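You operate a simulated robot arm through the tools that you are given. There is no shell and no other tool.

The job below is to be done with a simulated robot arm. You get a single attempt, and the scene is never put back.

Task
Dose 3 portions of garlic into the small blue tub.
Fine: use the yellow hopper; nothing spilt; the tub ends standing in the grey tray, the hopper's tray pushed in, its black knob at 0.

Only the result counts: the job must be done as asked and must still hold three seconds after the hand-in. Knocking over, shifting, dropping, spilling or breaking anything else fails it.

Robot
A 6-joint arm with a two-finger gripper, fixed in place. Base frame: the origin is on the floor under the middle of its stand, x ahead of it, y to its left, z up; the work surface is at about z = 0.88. Readings come in m, rad, newtons and seconds.
With the tool pointing down near the work surface it reaches from about 0.14 to 0.68 m from the base axis. Its first joint turns from -1.152 to 1.152 rad. Payload 2.45 kg.
Tool frame: the origin (TCP) lies between the finger pads and is the grasp point; the fingertips stand 0.03 m ahead of it; z points along the fingers, y is the line along which they close. The gripper opens to 0.106 m; its body begins 0.079 m behind the TCP.
Orientation is that of the tool frame in the base frame, as [roll, pitch, yaw] about the fixed x, y, z axes, in that order (R = Rz(yaw) Ry(pitch) Rx(roll)). With the fingers straight down and closing along the base's y, the tool's x points along the base's -x, its y along +y and its z along -z.

Tools
- The arm moves only by the tool send_rows. Its argument "series" is one flat list of numbers, 7 for each row, row after row: the shift along the tool's x, y, z in m, then the turn, a rotation vector about the tool's x, y, z in rad, then the gripper command, from -1 (fully open) to 1 (shut), values between in proportion. In form: [x, y, z, ax, ay, az, grip, x, y, z, ax, ay, az, grip, ...]. A call has 1 to 20 rows; each row shifts and turns the commanded pose from where the row before left it, along the tool's axes as they then stand. Each row takes 0.2 s and may step no farther than 0.05 m and 0.15 rad from the row before; otherwise, or with a gripper value out of range, the whole call is refused. A pose out of reach is approached as far as the arm can. The call stops where the force on the tool passes 40 N (or 10 N more than at its start, if that is more) or the arm is blocked; 0.2 s more then pass. The fingers move at their own pace (about 0.153 m/s each) and stop on an object; they squeeze with about 41 N. The grip force told is the motor's: it shows also when the fingers shut on nothing. Time passes only in rows, and 0.2 s behind the last, so rows that do not move let the fingers close. The reply holds the time, the measured pose of the TCP, the force on the tool along the base axes, the opening and the grip force, in the units named above and with some noise, with the torque about the TCP (base axes, N m) and any sound that the robot's microphone picked up, and new pictures: "pictures" is both (left out), scene, wrist or none.
- Cameras (640 x 400 px; columns grow to the right, rows downward): "scene" is fixed at [0.08, 0.4378, 1.4045]; the picture's right is [-0.46, -0.89, 0.00], its down [-0.50, 0.26, -0.83] and it looks along [0.73, -0.38, -0.56] (base axes); focal length 278 px, centre (320, 200). "wrist" rides on the gripper at [0.076, -0.002, -0.106] in the tool frame; the picture's right is [0.02, 1.00, 0.00], its down [-0.78, 0.02, -0.62] and it looks along [-0.62, 0.01, 0.78] (tool axes); focal length 247 px, centre (320, 200).
- probe_pixels(camera, pixels): for up to 12 pixels [column, row] of the newest picture of that camera ("zoom" is the newest enlarged one), the place [x, y, z] in the base frame of the surface seen there, good to about 0.002 m. It takes no simulated time.
- inspect(camera, box): a new picture of the part [left, top, right, bottom] of that camera's present view, enlarged. It takes no simulated time.
- sign_off(): hands the job in; it is judged then, once.

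Open the gripper and draw the arm clear of the work before you hand the job in, unless the task says otherwise.

The tools are called after "Call:" as a command line: name --argument value ..., lists and objects as JSON in quotes. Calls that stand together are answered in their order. send_rows: Moves the arm, as the interface text tells. Its arguments: {"type":"object","properties":{"series":{"type":"array","items":{"type":"number"}},"pictures":{"type":"string","enum":["both","scene","wrist","none"]}},"required":["series"]} The other tools are called the same way: probe_pixels (camera, pixels) gives the place of the surface under pixels of a picture; inspect (camera, box) takes an enlarged picture of a part of a camera's view; sign_off () hands the job in.

At the start:

```text
time: 0.0
ee_pos: [0.2816, 0.1113, 1.259]
tcp_rot: [-3.141, 0.001, -3.141]
contact_force: [0.2, 0.3, -0.5]
torque: [-0.01, -0.02, -0.01]
gripper_width: 0.1058
gripper_force: 0.1
```

scene: 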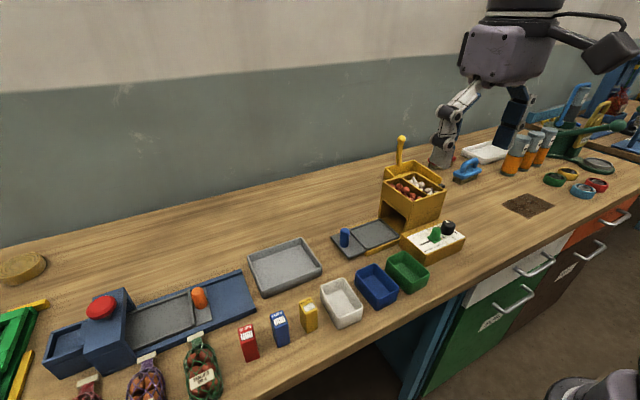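
wrist: 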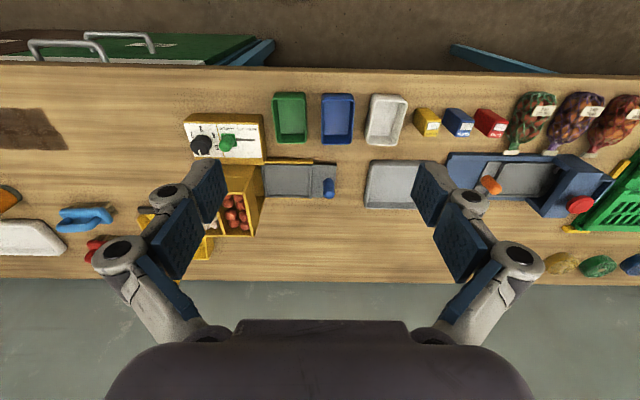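

I start by looking closer at the yellow hopper (scene around 410,200) and its surroundings.

Call:
inspect --camera "scene" --box '[320, 130, 480, 270]'

Call:
inspect --camera "wrist" --box '[130, 80, 350, 270]'

```text
2.86 times, centred on (400, 200) of scene
```

zoom: 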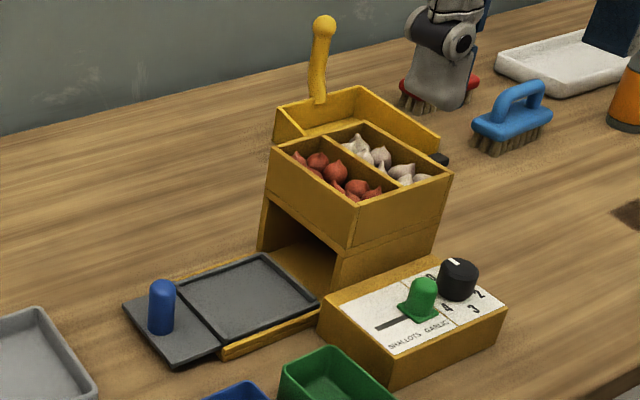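

```text
2.11 times, centred on (240, 175) of wrist
```

zoom: 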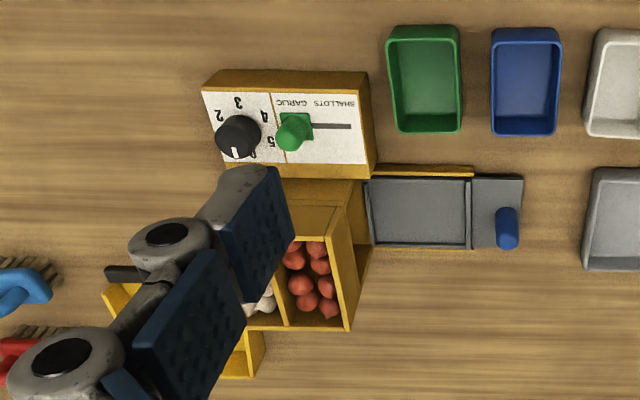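

I take closer views of the panel (knob and green slider) and the tubs.

Call:
inspect --camera "scene" --box '[395, 210, 475, 260]'

Call:
inspect --camera "wrist" --box '[175, 100, 275, 165]'

Call:
inspect --camera "scene" --box '[230, 220, 440, 350]'

Call:
inspect --camera "scene" --box '[375, 130, 455, 200]'

```text
8.00 times, centred on (435, 235) of scene
```

zoom: 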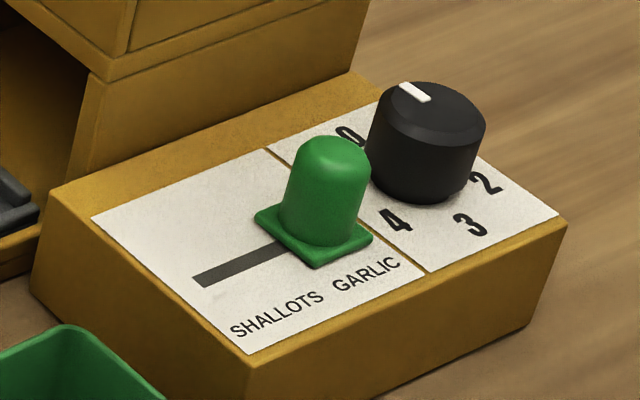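

```text
6.15 times, centred on (225, 132) of wrist
```

zoom: 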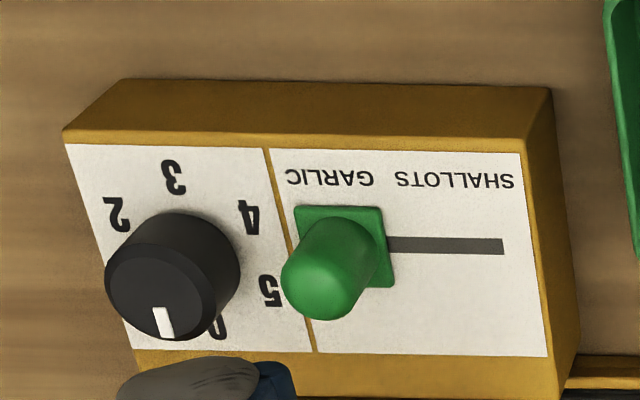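

```text
3.05 times, centred on (335, 285) of scene
```

zoom: 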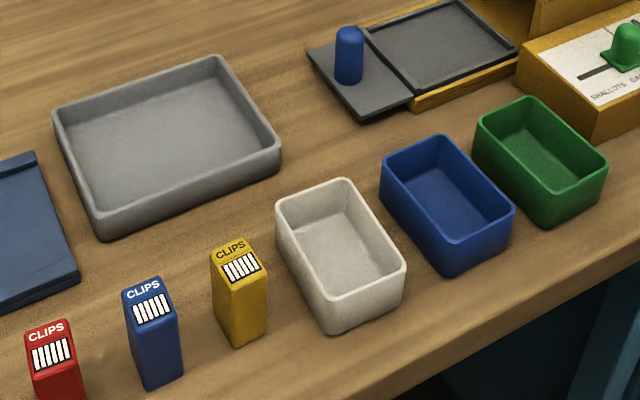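

```text
5.71 times, centred on (415, 165) of scene
```

zoom: 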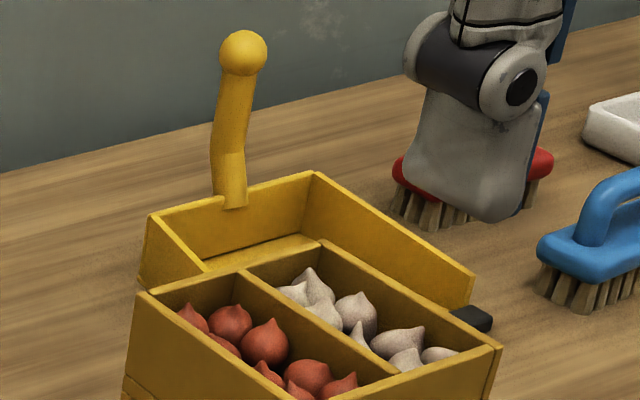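

Now I measure the places of key parts: panel, knob, slider, tray, tubs and lever.

Call:
probe_pixels --camera "scene" --pixels '[[401, 140], [400, 160], [344, 238], [375, 234], [436, 233], [448, 227], [450, 222], [397, 243], [285, 268], [376, 275], [437, 171], [420, 172]]'

Call:
probe_pixels --camera "wrist" --pixels '[[290, 180], [328, 188], [201, 146], [228, 141], [338, 118], [338, 95], [338, 143], [393, 185], [262, 162], [316, 162], [336, 180], [185, 118]]'

```text
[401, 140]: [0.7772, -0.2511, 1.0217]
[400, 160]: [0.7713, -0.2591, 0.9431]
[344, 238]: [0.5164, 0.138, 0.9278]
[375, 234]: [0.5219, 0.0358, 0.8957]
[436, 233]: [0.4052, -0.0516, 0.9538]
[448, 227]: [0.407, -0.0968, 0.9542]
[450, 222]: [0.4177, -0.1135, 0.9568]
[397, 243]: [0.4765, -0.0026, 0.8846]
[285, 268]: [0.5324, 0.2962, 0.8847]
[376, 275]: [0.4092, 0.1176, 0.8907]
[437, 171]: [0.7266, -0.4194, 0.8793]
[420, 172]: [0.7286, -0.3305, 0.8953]
```

```text
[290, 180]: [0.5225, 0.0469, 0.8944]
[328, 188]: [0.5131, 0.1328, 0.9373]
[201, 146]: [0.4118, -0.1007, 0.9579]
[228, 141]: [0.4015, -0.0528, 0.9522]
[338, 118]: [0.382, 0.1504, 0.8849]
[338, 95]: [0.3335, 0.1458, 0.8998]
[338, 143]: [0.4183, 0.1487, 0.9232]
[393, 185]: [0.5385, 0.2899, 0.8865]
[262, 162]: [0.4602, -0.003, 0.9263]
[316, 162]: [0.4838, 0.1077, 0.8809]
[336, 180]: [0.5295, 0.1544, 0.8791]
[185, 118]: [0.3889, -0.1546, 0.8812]
```

The lever-like thing probes at x≈0.77, far behind the hopper, so I check the hopper's body corners and what that part is.

Call:
probe_pixels --camera "scene" --pixels '[[383, 180], [400, 172], [446, 187], [411, 215], [385, 190], [409, 192], [422, 185], [413, 164], [388, 172], [441, 170], [437, 177], [405, 185]]'

Call:
inspect --camera "wrist" --box '[120, 150, 280, 270]'

Call:
inspect --camera "scene" --box '[365, 125, 465, 190]'

```text
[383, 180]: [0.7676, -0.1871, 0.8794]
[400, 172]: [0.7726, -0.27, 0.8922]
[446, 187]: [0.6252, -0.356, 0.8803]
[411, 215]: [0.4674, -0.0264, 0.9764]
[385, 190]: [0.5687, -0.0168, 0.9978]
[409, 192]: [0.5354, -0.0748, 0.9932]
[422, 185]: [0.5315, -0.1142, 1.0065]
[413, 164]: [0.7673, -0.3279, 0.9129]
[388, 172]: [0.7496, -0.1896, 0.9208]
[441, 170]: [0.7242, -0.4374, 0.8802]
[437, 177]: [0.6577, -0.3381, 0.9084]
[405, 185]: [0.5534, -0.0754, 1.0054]
```

```text
3.33 times, centred on (200, 210) of wrist
```

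zoom: 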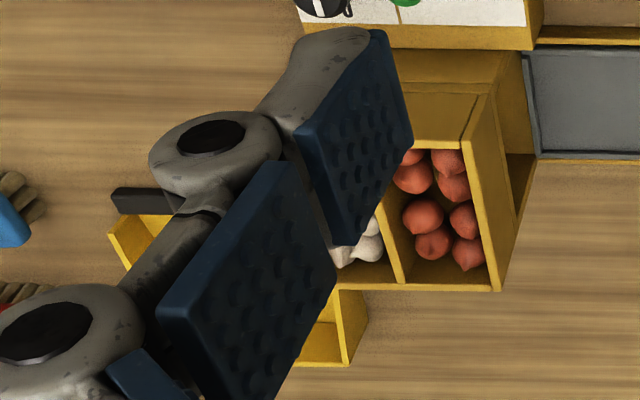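

```text
6.15 times, centred on (415, 158) of scene
```

zoom: 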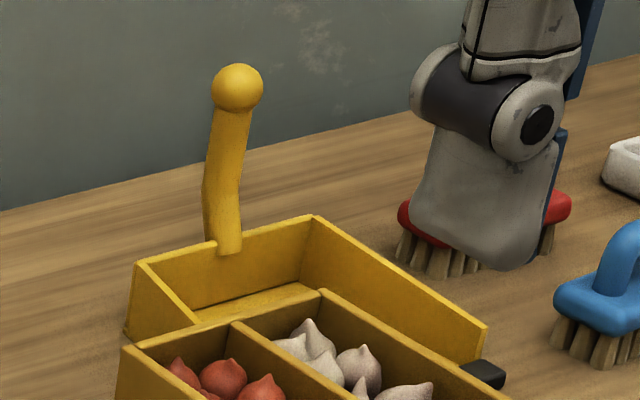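

I probe the small black piece near (442,186) in scene and (147,210) in wrist to see whether it belongs to the hopper.

Call:
probe_pixels --camera "scene" --pixels '[[441, 186], [443, 187], [439, 184], [444, 191], [390, 205], [395, 215], [405, 235]]'

Call:
probe_pixels --camera "wrist" --pixels '[[140, 210], [147, 210], [150, 218], [240, 182], [258, 200], [252, 230], [200, 240], [250, 162], [230, 175], [262, 168]]'

```text
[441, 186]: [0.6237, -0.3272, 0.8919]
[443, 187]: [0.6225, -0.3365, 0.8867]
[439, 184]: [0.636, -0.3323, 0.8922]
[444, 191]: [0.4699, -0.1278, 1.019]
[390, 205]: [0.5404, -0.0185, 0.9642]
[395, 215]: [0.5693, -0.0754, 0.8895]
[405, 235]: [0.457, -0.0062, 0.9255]
```

```text
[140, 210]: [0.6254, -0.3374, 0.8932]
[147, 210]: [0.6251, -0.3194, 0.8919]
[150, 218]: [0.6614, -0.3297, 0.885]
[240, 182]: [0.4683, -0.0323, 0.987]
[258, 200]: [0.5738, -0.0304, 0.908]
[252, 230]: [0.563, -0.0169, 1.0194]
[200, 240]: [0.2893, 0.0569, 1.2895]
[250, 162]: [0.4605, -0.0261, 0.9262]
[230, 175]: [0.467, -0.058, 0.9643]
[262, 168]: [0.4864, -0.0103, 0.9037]
```

The yellow item is a dustpan, so the hopper's parts are the tray, slider and knob. I probe the tray recess, the tub rims and the grey tray to get dimensions.

Call:
probe_pixels --camera "wrist" --pixels '[[264, 168], [311, 168], [264, 194], [311, 196], [288, 166], [288, 196], [267, 181], [309, 181], [315, 181], [324, 197], [335, 165], [300, 197]]'

Call:
probe_pixels --camera "wrist" --pixels '[[322, 96], [353, 96], [323, 142], [354, 143], [306, 120], [321, 120], [355, 120], [368, 120], [274, 120], [405, 120], [366, 162], [420, 162]]'

Call:
inspect --camera "wrist" --box '[255, 85, 425, 215]'

```text
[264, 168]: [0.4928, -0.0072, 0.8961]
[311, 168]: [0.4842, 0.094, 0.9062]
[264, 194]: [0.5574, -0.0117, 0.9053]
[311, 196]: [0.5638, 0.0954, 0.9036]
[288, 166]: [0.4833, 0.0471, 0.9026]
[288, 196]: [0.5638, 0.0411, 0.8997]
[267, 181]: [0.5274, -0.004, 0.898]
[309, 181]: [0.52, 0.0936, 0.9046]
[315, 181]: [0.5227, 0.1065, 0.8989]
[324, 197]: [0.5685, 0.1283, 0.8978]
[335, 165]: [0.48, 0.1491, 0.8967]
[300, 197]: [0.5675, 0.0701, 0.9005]
```

```text
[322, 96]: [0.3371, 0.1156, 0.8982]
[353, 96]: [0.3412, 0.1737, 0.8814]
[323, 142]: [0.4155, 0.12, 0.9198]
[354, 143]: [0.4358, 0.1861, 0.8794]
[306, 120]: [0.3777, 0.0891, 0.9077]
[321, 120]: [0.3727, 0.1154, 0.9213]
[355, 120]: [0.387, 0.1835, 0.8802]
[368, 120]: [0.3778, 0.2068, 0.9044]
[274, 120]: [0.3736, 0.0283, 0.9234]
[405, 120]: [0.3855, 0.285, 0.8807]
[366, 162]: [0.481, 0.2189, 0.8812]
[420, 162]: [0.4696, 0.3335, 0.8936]
```

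```text
3.08 times, centred on (340, 150) of wrist
```

zoom: 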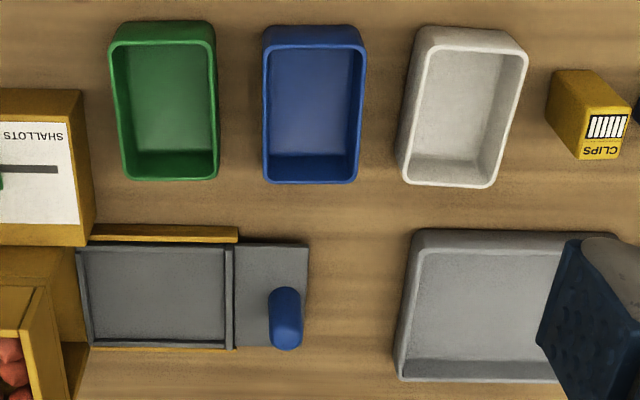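

The recess measures about 0.098 (y) × 0.076 (x), while the blue tub is about 0.062 (y) × 0.09 (x), so it must be turned by 90°. First I move over the panel for a close look at the knob and slider.

Call:
send_rows --series '[-0.003, -0.032, 0.029, 0, 0, 0, -1, -0.003, -0.032, 0.029, 0, 0, 0, -1, -0.003, -0.032, 0.029, 0, 0, 0, -1, -0.003, -0.032, 0.029, 0, 0, 0, -1, -0.003, -0.032, 0.029, 0, 0, 0, -1, -0.003, -0.032, 0.029, 0, 0, 0, -1, 0, 0, 0, 0, 0, 0, -1]' --pictures "both"

```text
time: 1.6
ee_pos: [0.2992, -0.083, 1.0843]
tcp_rot: [3.142, 0.002, -3.139]
contact_force: [-0.2, -0.2, -0.3]
torque: [-0.01, -0.02, 0.0]
gripper_width: 0.1061
gripper_force: 0.1
```

scene: 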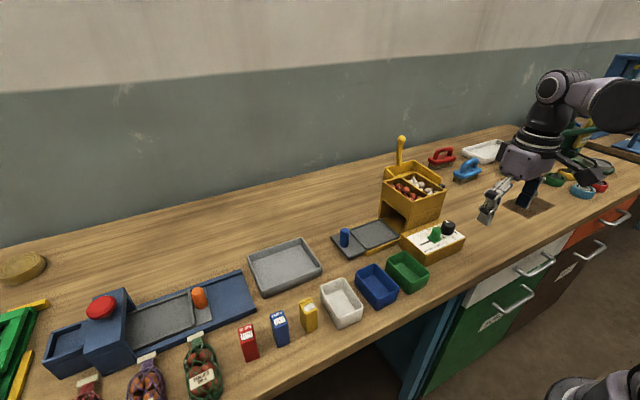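
wrist: 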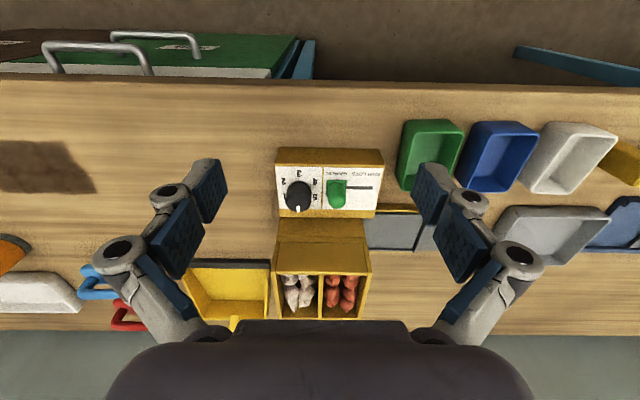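

Now I zoom into the panel and the hopper in the wrist picture.

Call:
inspect --camera "wrist" --box '[265, 140, 395, 225]'

Call:
inspect --camera "wrist" --box '[255, 190, 435, 325]'

Call:
probe_pixels --camera "wrist" --pixels '[[299, 190], [299, 207], [290, 195], [309, 195], [338, 190], [338, 200], [347, 187], [370, 188], [275, 165], [384, 150], [380, 200], [320, 212]]'

```text
4.71 times, centred on (330, 182) of wrist
```

zoom: 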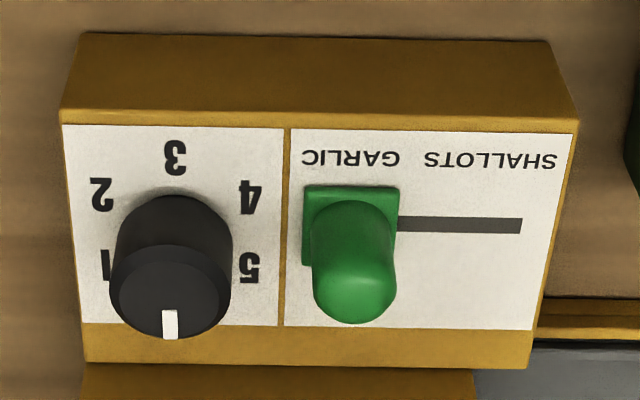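

```text
2.96 times, centred on (345, 258) of wrist
```

zoom: 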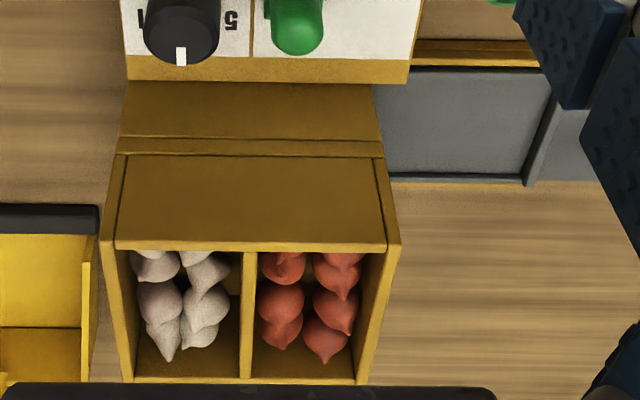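

```text
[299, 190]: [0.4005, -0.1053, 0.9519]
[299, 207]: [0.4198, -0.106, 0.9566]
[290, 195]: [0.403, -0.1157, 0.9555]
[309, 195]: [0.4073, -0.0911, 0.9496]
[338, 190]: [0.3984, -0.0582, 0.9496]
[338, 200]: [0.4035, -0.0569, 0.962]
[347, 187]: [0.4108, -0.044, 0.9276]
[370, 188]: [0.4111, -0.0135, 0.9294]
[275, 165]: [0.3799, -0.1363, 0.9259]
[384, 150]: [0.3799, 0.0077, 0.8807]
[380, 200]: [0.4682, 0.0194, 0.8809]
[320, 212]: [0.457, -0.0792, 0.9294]
```

The knob's white mark points to 0 (zoom 170,325) and the slider stands at GARLIC. I move over the blue tub for a precise look at it.

Call:
send_rows --series '[0.0066, 0.0383, 0.004, 0, 0, 0, -1, 0.0066, 0.0383, 0.004, 0, 0, 0, -1, 0.0066, 0.0383, 0.004, 0, 0, 0, -1, 0.0066, 0.0383, 0.004, 0, 0, 0, -1, 0.0066, 0.0383, 0.004, 0, 0, 0, -1, 0.0066, 0.0383, 0.004, 0, 0, 0, -1, 0, 0, 0, 0, 0, 0, -1]' --pictures "wrist"

Call:
inspect --camera "wrist" --box '[220, 90, 420, 230]'

```text
time: 3.2
ee_pos: [0.2573, 0.151, 1.0615]
tcp_rot: [3.141, 0.001, -3.141]
contact_force: [0.4, -0.1, 1.4]
torque: [-0.01, -0.02, 0.03]
gripper_width: 0.106
gripper_force: 0.0
```

wrist: 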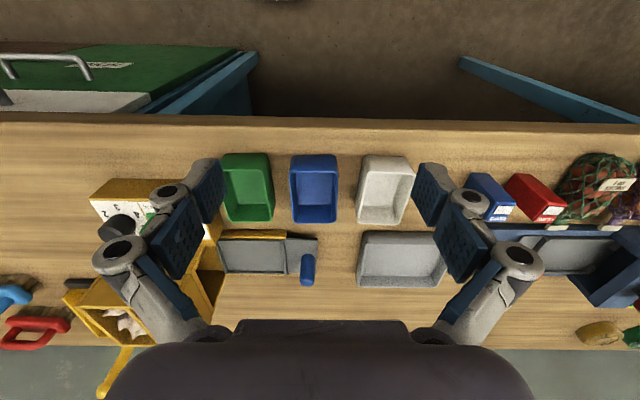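

```text
2.86 times, centred on (320, 160) of wrist
```

zoom: 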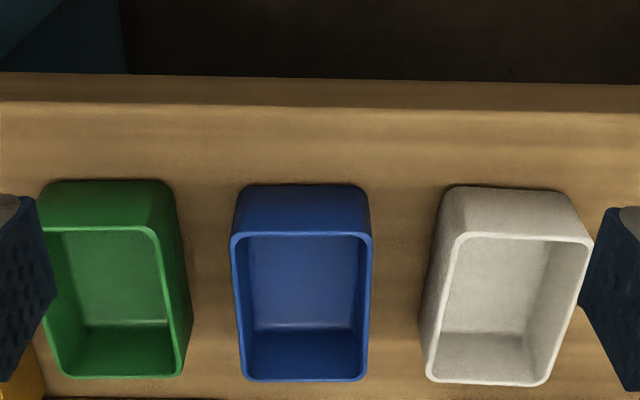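

I probe the rims of the blue tub and its neighbours in the zoom picture.

Call:
probe_pixels --camera "zoom" --pixels '[[235, 280], [370, 280], [300, 234], [300, 379], [237, 340], [368, 340], [160, 260], [450, 260], [185, 330], [430, 330], [210, 330], [395, 330]]'

Call:
probe_pixels --camera "wrist" --pixels '[[315, 200], [221, 239], [285, 241], [252, 270], [252, 242], [307, 268], [304, 258], [360, 235], [443, 237], [360, 280], [400, 260], [317, 240]]'

```text
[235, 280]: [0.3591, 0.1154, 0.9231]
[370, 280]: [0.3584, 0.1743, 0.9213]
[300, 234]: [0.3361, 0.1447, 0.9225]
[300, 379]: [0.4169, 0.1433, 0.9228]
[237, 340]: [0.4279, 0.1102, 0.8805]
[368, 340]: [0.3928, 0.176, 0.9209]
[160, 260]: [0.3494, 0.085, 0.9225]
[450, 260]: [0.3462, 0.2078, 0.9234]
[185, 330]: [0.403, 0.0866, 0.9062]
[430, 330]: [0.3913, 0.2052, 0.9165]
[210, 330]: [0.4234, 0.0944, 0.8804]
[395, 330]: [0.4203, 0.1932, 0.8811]
```

```text
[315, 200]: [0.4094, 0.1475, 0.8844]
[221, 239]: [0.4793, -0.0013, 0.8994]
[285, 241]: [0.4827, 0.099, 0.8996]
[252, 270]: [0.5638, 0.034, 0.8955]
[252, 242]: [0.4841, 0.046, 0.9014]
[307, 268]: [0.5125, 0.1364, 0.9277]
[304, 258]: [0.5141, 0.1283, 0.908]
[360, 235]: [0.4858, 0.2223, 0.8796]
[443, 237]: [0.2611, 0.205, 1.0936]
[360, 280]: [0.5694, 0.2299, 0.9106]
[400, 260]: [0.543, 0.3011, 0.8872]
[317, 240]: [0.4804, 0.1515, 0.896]
```

I check the finger thickness in the scene view before going down between the tubs.

Call:
send_rows --series '[0, 0, 0, 0, 0, 0, -0.4, 0, 0, 0, 0, 0, 0, -0.4]' --pictures "both"

Call:
inspect --camera "scene" --box '[350, 170, 550, 300]'

```text
time: 3.8
ee_pos: [0.2584, 0.1501, 1.0612]
tcp_rot: [3.141, 0.003, -3.141]
contact_force: [0.3, 0.0, 0.3]
torque: [0.0, -0.01, 0.03]
gripper_width: 0.0743
gripper_force: 0.0
```

scene: 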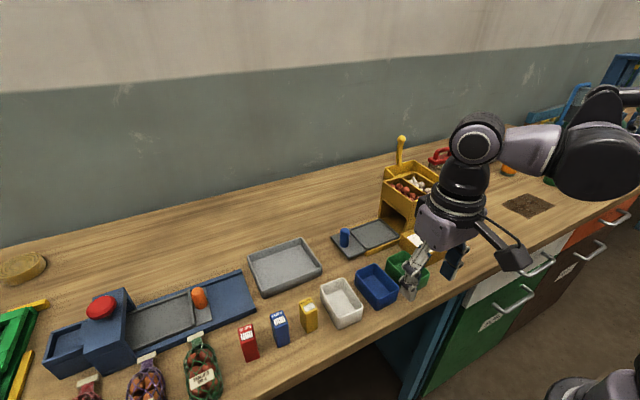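
wrist: 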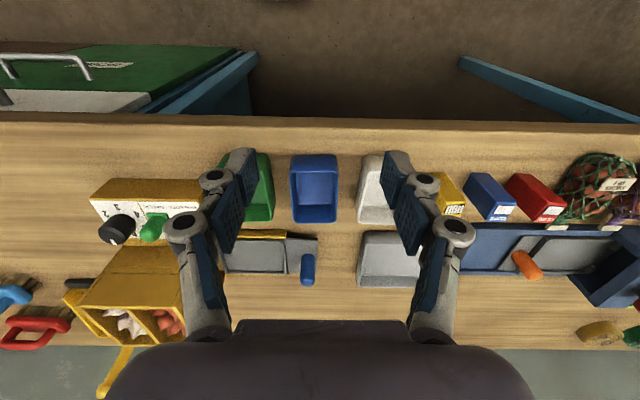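

```text
3.08 times, centred on (450, 235) of scene
```

zoom: 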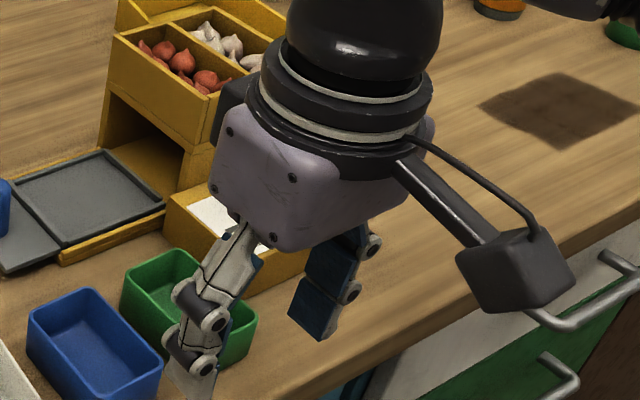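

I probe the left finger's surfaces in the wrist view to judge the thickness near the tip.

Call:
inspect --camera "wrist" --box '[160, 135, 270, 260]'

Call:
probe_pixels --camera "wrist" --pixels '[[232, 155], [245, 155], [253, 155], [235, 165], [253, 180], [226, 200], [212, 180], [217, 170], [225, 163], [183, 228], [395, 155], [420, 172]]'

```text
3.20 times, centred on (215, 198) of wrist
```

zoom: 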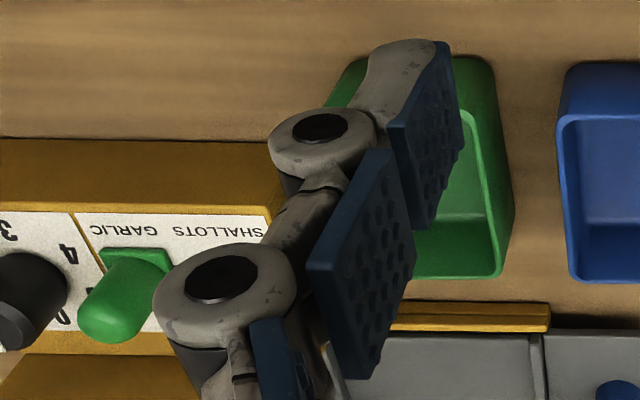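

```text
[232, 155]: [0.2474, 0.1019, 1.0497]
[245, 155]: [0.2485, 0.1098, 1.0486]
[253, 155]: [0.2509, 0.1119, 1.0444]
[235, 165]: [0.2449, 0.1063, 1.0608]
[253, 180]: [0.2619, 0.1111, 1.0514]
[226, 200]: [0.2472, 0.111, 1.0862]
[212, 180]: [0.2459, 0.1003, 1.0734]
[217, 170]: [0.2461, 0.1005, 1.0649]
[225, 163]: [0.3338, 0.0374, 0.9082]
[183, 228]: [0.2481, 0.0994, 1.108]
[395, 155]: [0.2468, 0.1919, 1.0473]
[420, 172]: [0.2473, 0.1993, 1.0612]
```

Fingers are about 0.015 thick, so with the opening at 0.074 they fit between the tubs. I move above the tub, stopping with fingertips ~0.027 above the rim.

Call:
send_rows --series '[-0.0295, -0.0012, 0.02, 0, 0, 0, -0.4, -0.0295, -0.0012, 0.02, 0, 0, 0, -0.4, -0.0295, -0.0012, 0.02, 0, 0, 0, -0.4, -0.0295, -0.0012, 0.02, 0, 0, 0, -0.4, 0, 0, 0, 0, 0, 0, -0.4]' --pictures "both"

Call:
inspect --camera "wrist" --box '[200, 110, 440, 270]'

```text
time: 5.0
ee_pos: [0.3758, 0.1455, 0.9815]
tcp_rot: [-3.14, 0.001, -3.141]
contact_force: [0.3, -0.1, 0.1]
torque: [0.02, 0.01, 0.0]
gripper_width: 0.0741
gripper_force: 0.1
```

scene: 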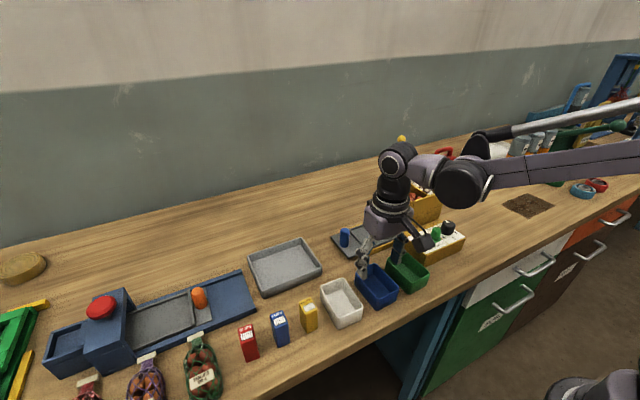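
wrist: 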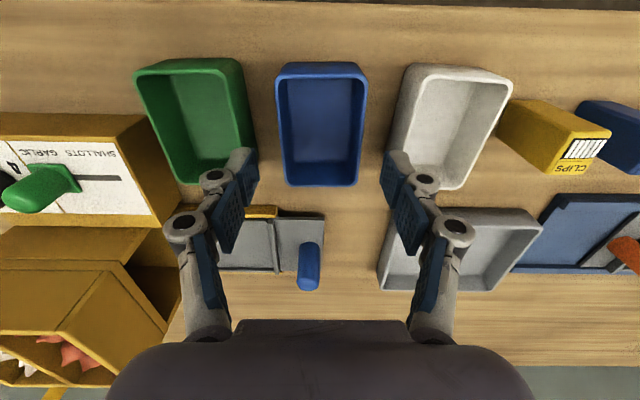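

```text
2.50 times, centred on (320, 190) of wrist
```

zoom: 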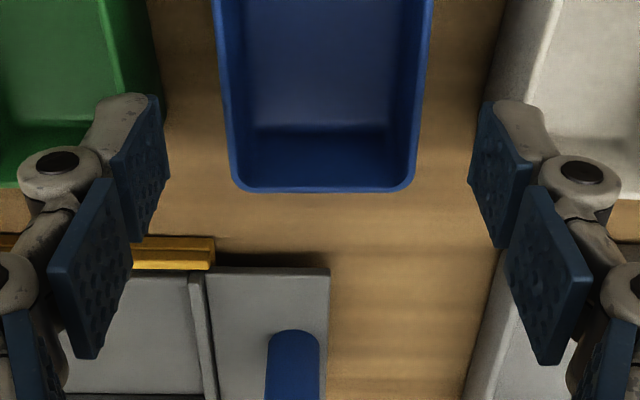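

The tub is centred between the fingers (columns 277–368). I descend to grasp height and then close.

Call:
send_rows --series '[0, 0, 0.02, 0, 0, 0, -0.4, 0, 0, 0.02, 0, 0, 0, -0.4, 0, 0, 0.016, 0, 0, 0, -0.4, 0, 0, 0, 0, 0, 0, -0.4]' --pictures "both"

```text
time: 6.0
ee_pos: [0.3784, 0.1438, 0.9254]
tcp_rot: [-3.141, 0.002, 3.141]
contact_force: [-0.8, -0.3, -0.7]
torque: [0.02, -0.01, -0.01]
gripper_width: 0.0742
gripper_force: 0.1
```

scene: 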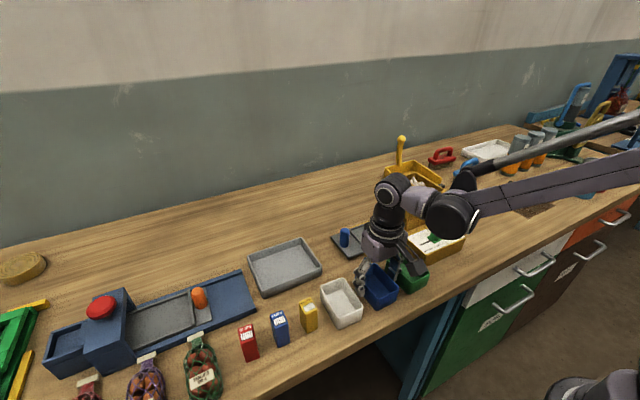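
wrist: 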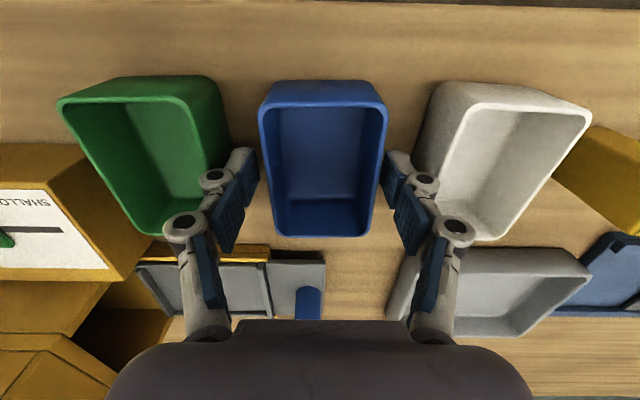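

Both fingers are beside the tub with no contact. I close the gripper in place.

Call:
send_rows --series '[0, 0, 0, 0, 0, 0, 0.2, 0, 0, 0, 0, 0, 0, 0.6, 0, 0, 0, 0, 0, 0, 1]' --pictures "wrist"

```text
time: 6.8
ee_pos: [0.3777, 0.1425, 0.925]
tcp_rot: [3.141, 0.002, 3.141]
contact_force: [0.6, 0.1, 5.0]
torque: [-0.02, -0.07, 0.06]
gripper_width: 0.0583
gripper_force: 40.5
```

wrist: 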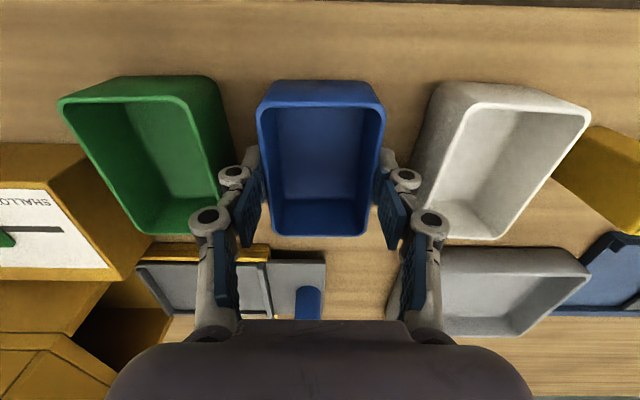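

Tub gripped (0.058 wide, 40 N). I lift it straight up.

Call:
send_rows --series '[0, 0, -0.015, 0, 0, 0, 1, 0, 0, -0.03, 0, 0, 0, 1, 0, 0, -0.035, 0, 0, 0, 1, 0, 0, -0.035, 0, 0, 0, 1, 0, 0, 0, 0, 0, 0, 1]' --pictures "both"

Call:
inspect --camera "scene" --box '[300, 180, 480, 300]'

```text
time: 8.0
ee_pos: [0.3786, 0.1445, 1.0426]
tcp_rot: [3.14, 0.0, 3.141]
contact_force: [0.2, -0.6, -1.0]
torque: [-0.02, 0.01, -0.03]
gripper_width: 0.0586
gripper_force: 41.2
```

scene: 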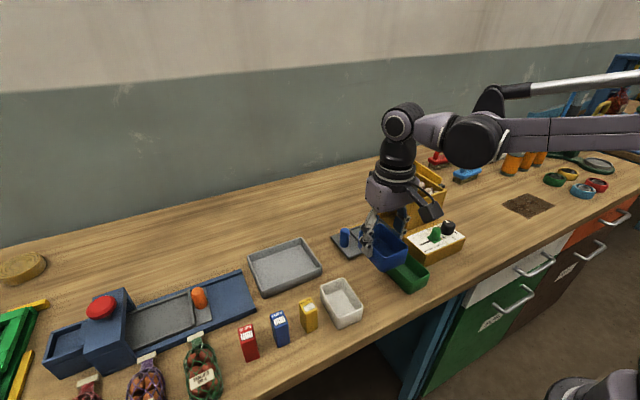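
wrist: 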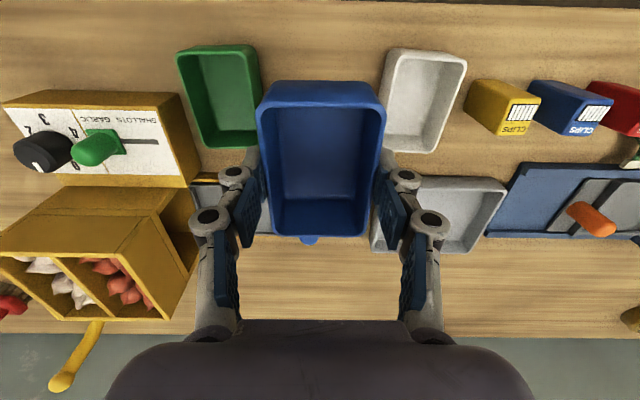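

```text
3.33 times, centred on (390, 240) of scene
```

zoom: 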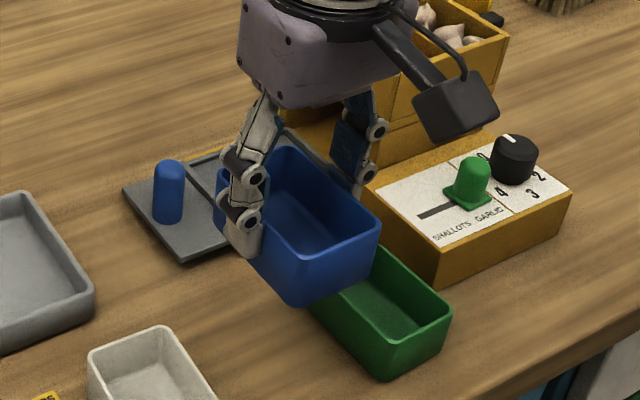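

Lift is clean. I turn the tub 90° about the tool axis so that its long side lies along y, camera side toward +y.

Call:
send_rows --series '[0, 0, -0.003, 0, 0, 0.1428, 1, 0, 0, -0.003, 0, 0, 0.1428, 1, 0, 0, -0.003, 0, 0, 0.1428, 1, 0, 0, 0, 0, 0, 0.1428, 1, 0, 0, 0, 0, 0, 0.1428, 1, 0, 0, 0, 0, 0, 0.1428, 1, 0, 0, 0, 0, 0, 0.1428, 1, 0, 0, 0, 0, 0, 0.1428, 1, 0, 0, 0, 0, 0, 0.1428, 1, 0, 0, 0, 0, 0, 0.1428, 1, 0, 0, 0, 0, 0, 0.1428, 1, 0, 0, 0, 0, 0, 0, 1, 0, 0, 0, 0, 0, 0, 1]' --pictures "both"

```text
time: 10.8
ee_pos: [0.3787, 0.1436, 1.0491]
tcp_rot: [3.139, 0.002, 1.571]
contact_force: [0.2, -1.4, -0.9]
torque: [0.0, 0.0, 0.01]
gripper_width: 0.0584
gripper_force: 40.5
```

scene: 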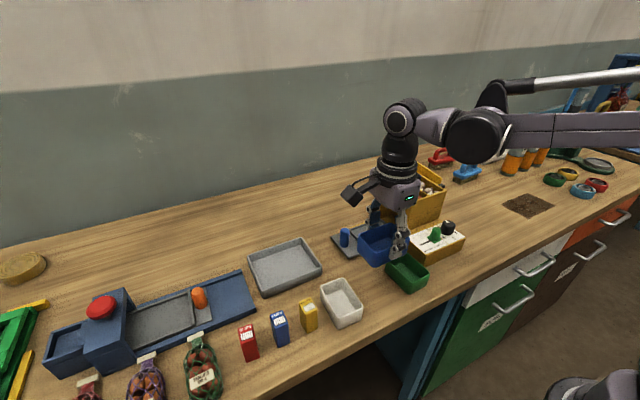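
wrist: 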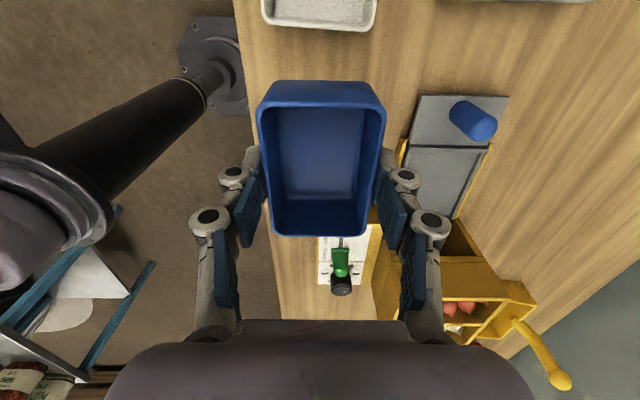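

The tub is rotated. Now I zoom on the tray in the wrist picture (400–500, 90–250) and probe its recess edges.

Call:
inspect --camera "wrist" --box '[380, 85, 540, 245]'

Call:
inspect --camera "scene" --box '[320, 180, 470, 290]'

```text
2.50 times, centred on (460, 165) of wrist
```

zoom: 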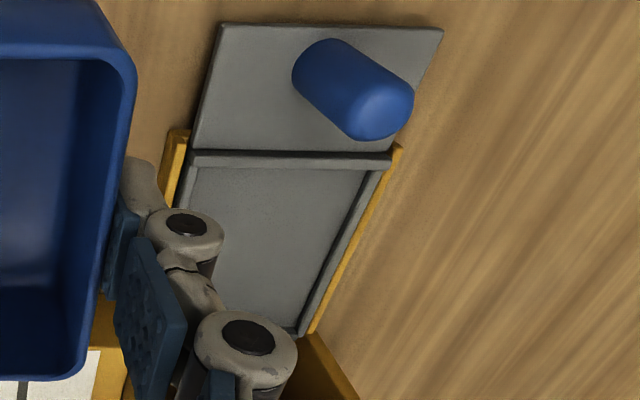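

```text
3.64 times, centred on (395, 235) of scene
```

zoom: 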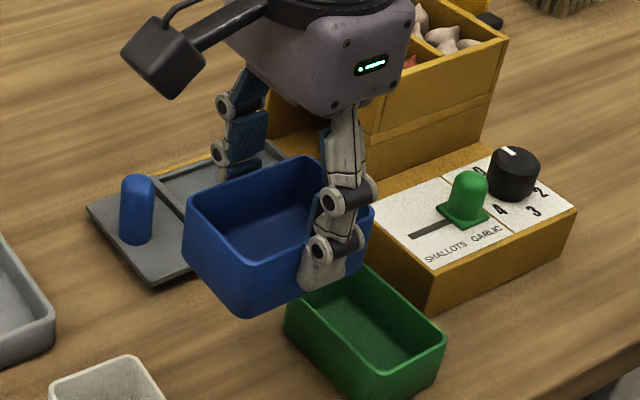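

I probe points across the recess rims and floor in this wrist view.

Call:
probe_pixels --camera "wrist" --pixels '[[444, 149], [444, 153], [444, 157], [482, 156], [478, 159], [474, 161], [466, 190], [463, 190], [459, 190], [412, 150], [416, 158], [450, 214]]'

Call:
probe_pixels --camera "wrist" --pixels '[[470, 119], [485, 128], [460, 108], [430, 120], [507, 98], [417, 96], [453, 205], [452, 217], [407, 140], [435, 185]]'

```text
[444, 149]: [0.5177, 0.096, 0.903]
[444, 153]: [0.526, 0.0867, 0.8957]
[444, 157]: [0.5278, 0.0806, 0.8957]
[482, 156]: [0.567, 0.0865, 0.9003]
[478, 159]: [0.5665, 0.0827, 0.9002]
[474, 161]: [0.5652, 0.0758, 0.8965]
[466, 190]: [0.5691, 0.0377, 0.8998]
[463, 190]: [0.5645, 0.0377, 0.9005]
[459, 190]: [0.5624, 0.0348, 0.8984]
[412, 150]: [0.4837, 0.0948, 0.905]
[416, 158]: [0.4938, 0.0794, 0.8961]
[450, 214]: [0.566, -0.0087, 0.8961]
```

```text
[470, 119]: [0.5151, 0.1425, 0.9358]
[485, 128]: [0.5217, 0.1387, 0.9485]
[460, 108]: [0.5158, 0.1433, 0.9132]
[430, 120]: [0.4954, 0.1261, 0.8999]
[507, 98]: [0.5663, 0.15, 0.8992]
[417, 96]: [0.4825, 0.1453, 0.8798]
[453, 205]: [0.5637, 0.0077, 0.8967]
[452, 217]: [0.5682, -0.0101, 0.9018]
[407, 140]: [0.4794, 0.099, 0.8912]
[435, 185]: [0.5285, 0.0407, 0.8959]
```

Recess centre is about (0.526, 0.041), floor z 0.896. I carry the tub over it, first along +x and then −y, staying high.

Call:
send_rows --series '[0, 0.0368, 0, 0, 0, 0, 1, 0, 0.0368, 0, 0, 0, 0, 1, 0, 0.0368, 0, 0, 0, 0, 1, 0, 0.0368, 0, 0, 0, 0, 1, -0.025, 0, 0, 0, 0, 0, 1, -0.025, 0, 0, 0, 0, 0, 1, -0.025, 0, 0, 0, 0, 0, 1, -0.025, 0, 0, 0, 0, 0, 1, 0, 0, 0, 0, 0, 0, 1, 0, 0, 0, 0, 0, 0, 1]' --pictures "both"

Call:
inspect --camera "scene" --box '[310, 170, 470, 280]'

```text
time: 13.0
ee_pos: [0.5255, 0.0424, 1.0488]
tcp_rot: [3.14, 0.001, 1.571]
contact_force: [0.8, -0.6, -0.7]
torque: [0.0, 0.01, -0.01]
gripper_width: 0.0585
gripper_force: 41.1
```

scene: 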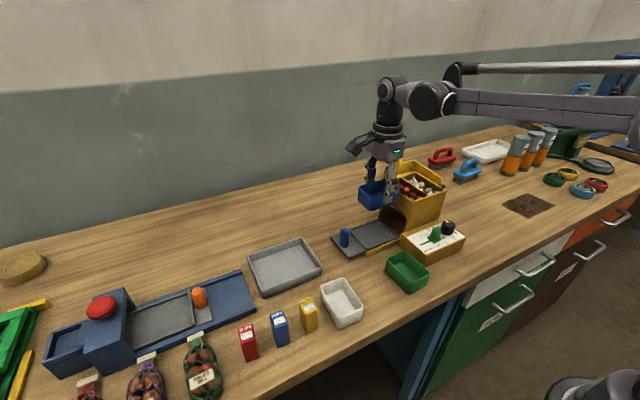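
wrist: 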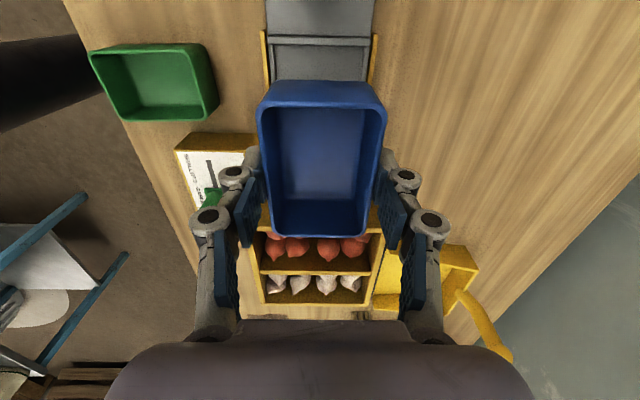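

```text
3.64 times, centred on (390, 225) of scene
```

zoom: 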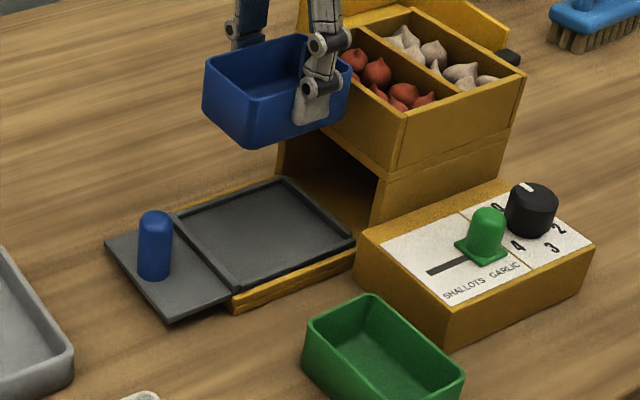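

Tray recess is clearly visible in the scene zoom; I probe its hopper-side edges to confirm the centre before lowering.

Call:
probe_pixels --camera "zoom" --pixels '[[318, 210], [312, 212], [306, 215], [325, 208], [212, 255], [207, 252], [218, 258], [245, 190], [240, 195], [290, 268], [285, 262], [265, 230]]'

```text
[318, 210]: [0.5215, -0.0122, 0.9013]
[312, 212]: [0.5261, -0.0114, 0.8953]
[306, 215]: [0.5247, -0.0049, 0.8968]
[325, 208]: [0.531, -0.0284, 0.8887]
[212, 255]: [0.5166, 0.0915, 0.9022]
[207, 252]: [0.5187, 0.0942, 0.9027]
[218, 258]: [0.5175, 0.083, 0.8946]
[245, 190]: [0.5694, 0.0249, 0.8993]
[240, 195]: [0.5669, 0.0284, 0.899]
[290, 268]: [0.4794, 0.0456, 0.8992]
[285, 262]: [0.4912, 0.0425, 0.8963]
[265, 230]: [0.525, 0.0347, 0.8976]
```

Recess spans y −0.011…0.090 and x 0.488…0.565. I shift 3 mm toward the hopper and lower the tub to just above the recess.

Call:
send_rows --series '[-0.003, 0, 0.02, 0, 0, 0, 1, 0, 0, 0.03, 0, 0, 0, 1, 0, 0, 0.03, 0, 0, 0, 1, 0, 0, 0.014, 0, 0, 0, 1, 0, 0, 0, 0, 0, 0, 1]' --pictures "both"

Call:
inspect --camera "scene" --box '[310, 170, 470, 280]'

Call:
inspect --camera "wrist" --box '[200, 30, 440, 250]'

```text
time: 14.2
ee_pos: [0.5264, 0.0396, 0.955]
tcp_rot: [3.139, 0.0, 1.571]
contact_force: [-0.4, -0.4, -0.5]
torque: [0.0, -0.02, 0.0]
gripper_width: 0.0585
gripper_force: 41.2
```

scene: 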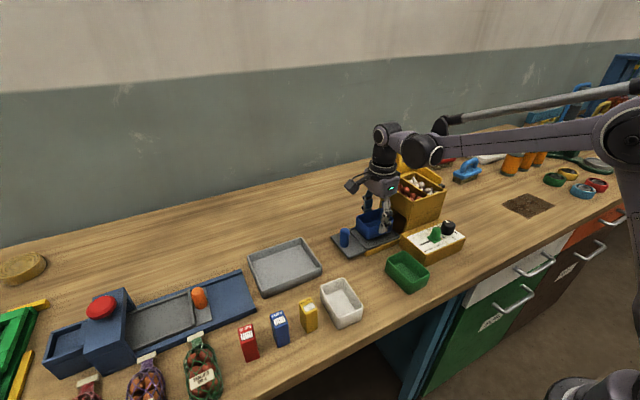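
wrist: 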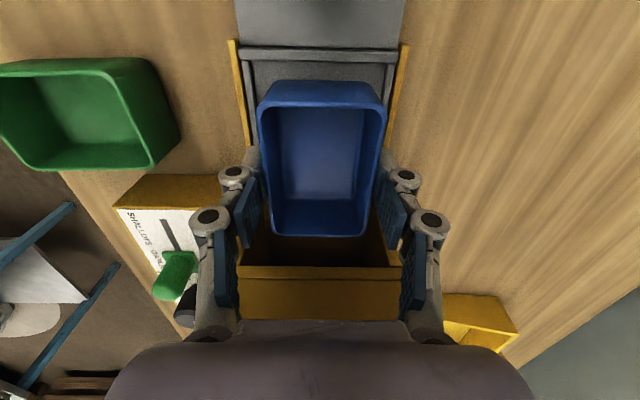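

```text
3.64 times, centred on (390, 225) of scene
```

zoom: 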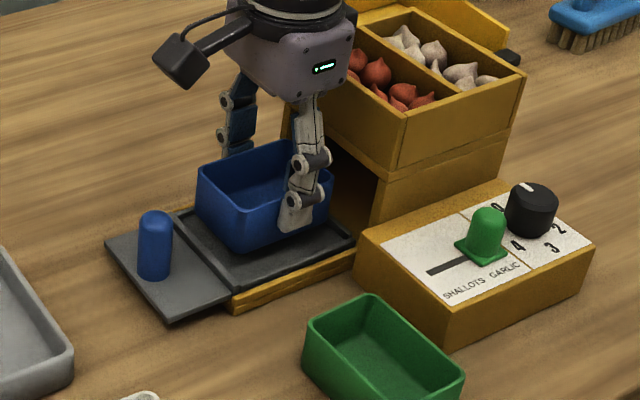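

```text
1.82 times, centred on (320, 140) of wrist
```

zoom: 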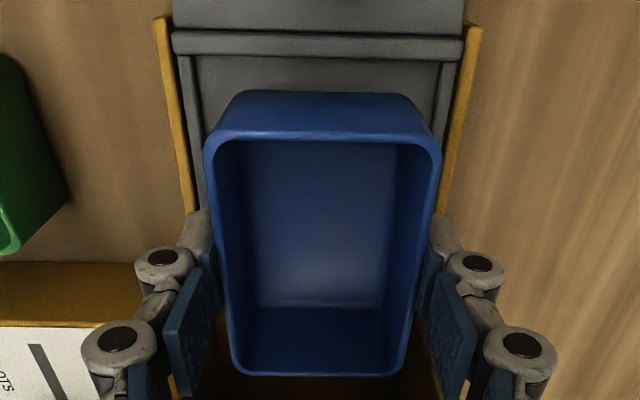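

Alignment looks right. I lower the last 14 mm in small steps, watching the force.

Call:
send_rows --series '[0, 0, 0.006, 0, 0, 0, 1, 0, 0, 0.005, 0, 0, 0, 1, 0, 0, 0.003, 0, 0, 0, 1, 0, 0, 0, 0, 0, 0, 1]' --pictures "wrist"

```text
time: 15.2
ee_pos: [0.527, 0.0411, 0.9419]
tcp_rot: [3.138, 0.001, 1.572]
contact_force: [0.4, -0.3, -0.3]
torque: [-0.04, 0.01, 0.0]
gripper_width: 0.0585
gripper_force: 41.2
```

wrist: 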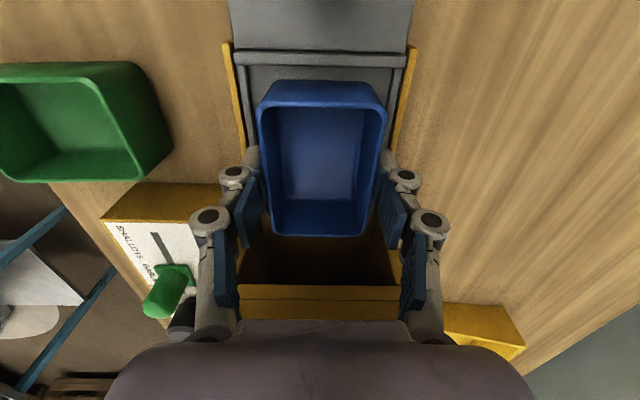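

No contact force yet, so I lower by 2 more millimetres.

Call:
send_rows --series '[0, 0, 0.001, 0, 0, 0, 1, 0, 0, 0.001, 0, 0, 0, 1, 0, 0, 0, 0, 0, 0, 1]' --pictures "none"

```text
time: 16.0
ee_pos: [0.5261, 0.0397, 0.941]
tcp_rot: [3.138, 0.001, 1.57]
contact_force: [6.9, 0.1, 34.2]
torque: [-0.15, -0.25, 0.04]
gripper_width: 0.0586
gripper_force: 40.8
```

It rests on the recess floor (34 N). I ease up 1 mm and open the fingers a little.

Call:
send_rows --series '[0, 0, -0.001, 0, 0, 0, 1, 0, 0, -0.0005, 0, 0, 0, -0.15, 0, 0, 0, 0, 0, 0, -0.25, 0, 0, 0, 0, 0, 0, -0.36, 0, 0, 0, 0, 0, 0, -0.36]' --pictures "both"

Call:
inspect --camera "wrist" --box '[200, 30, 440, 250]'

```text
time: 17.2
ee_pos: [0.5258, 0.0407, 0.9401]
tcp_rot: [3.14, 0.0, 1.573]
contact_force: [0.8, -0.5, -0.1]
torque: [0.0, -0.02, 0.02]
gripper_width: 0.0721
gripper_force: 0.0
```

scene: 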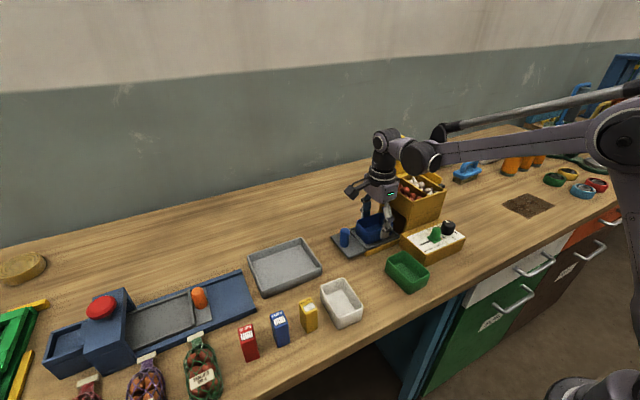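
wrist: 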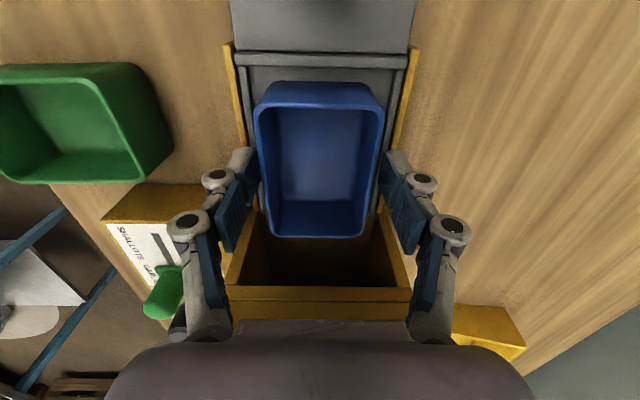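

```text
1.82 times, centred on (320, 140) of wrist
```

zoom: 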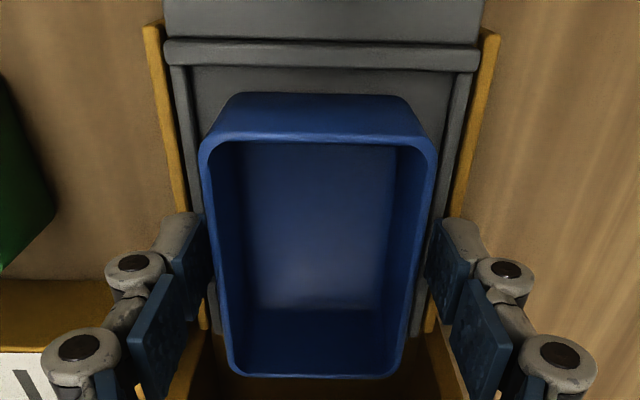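

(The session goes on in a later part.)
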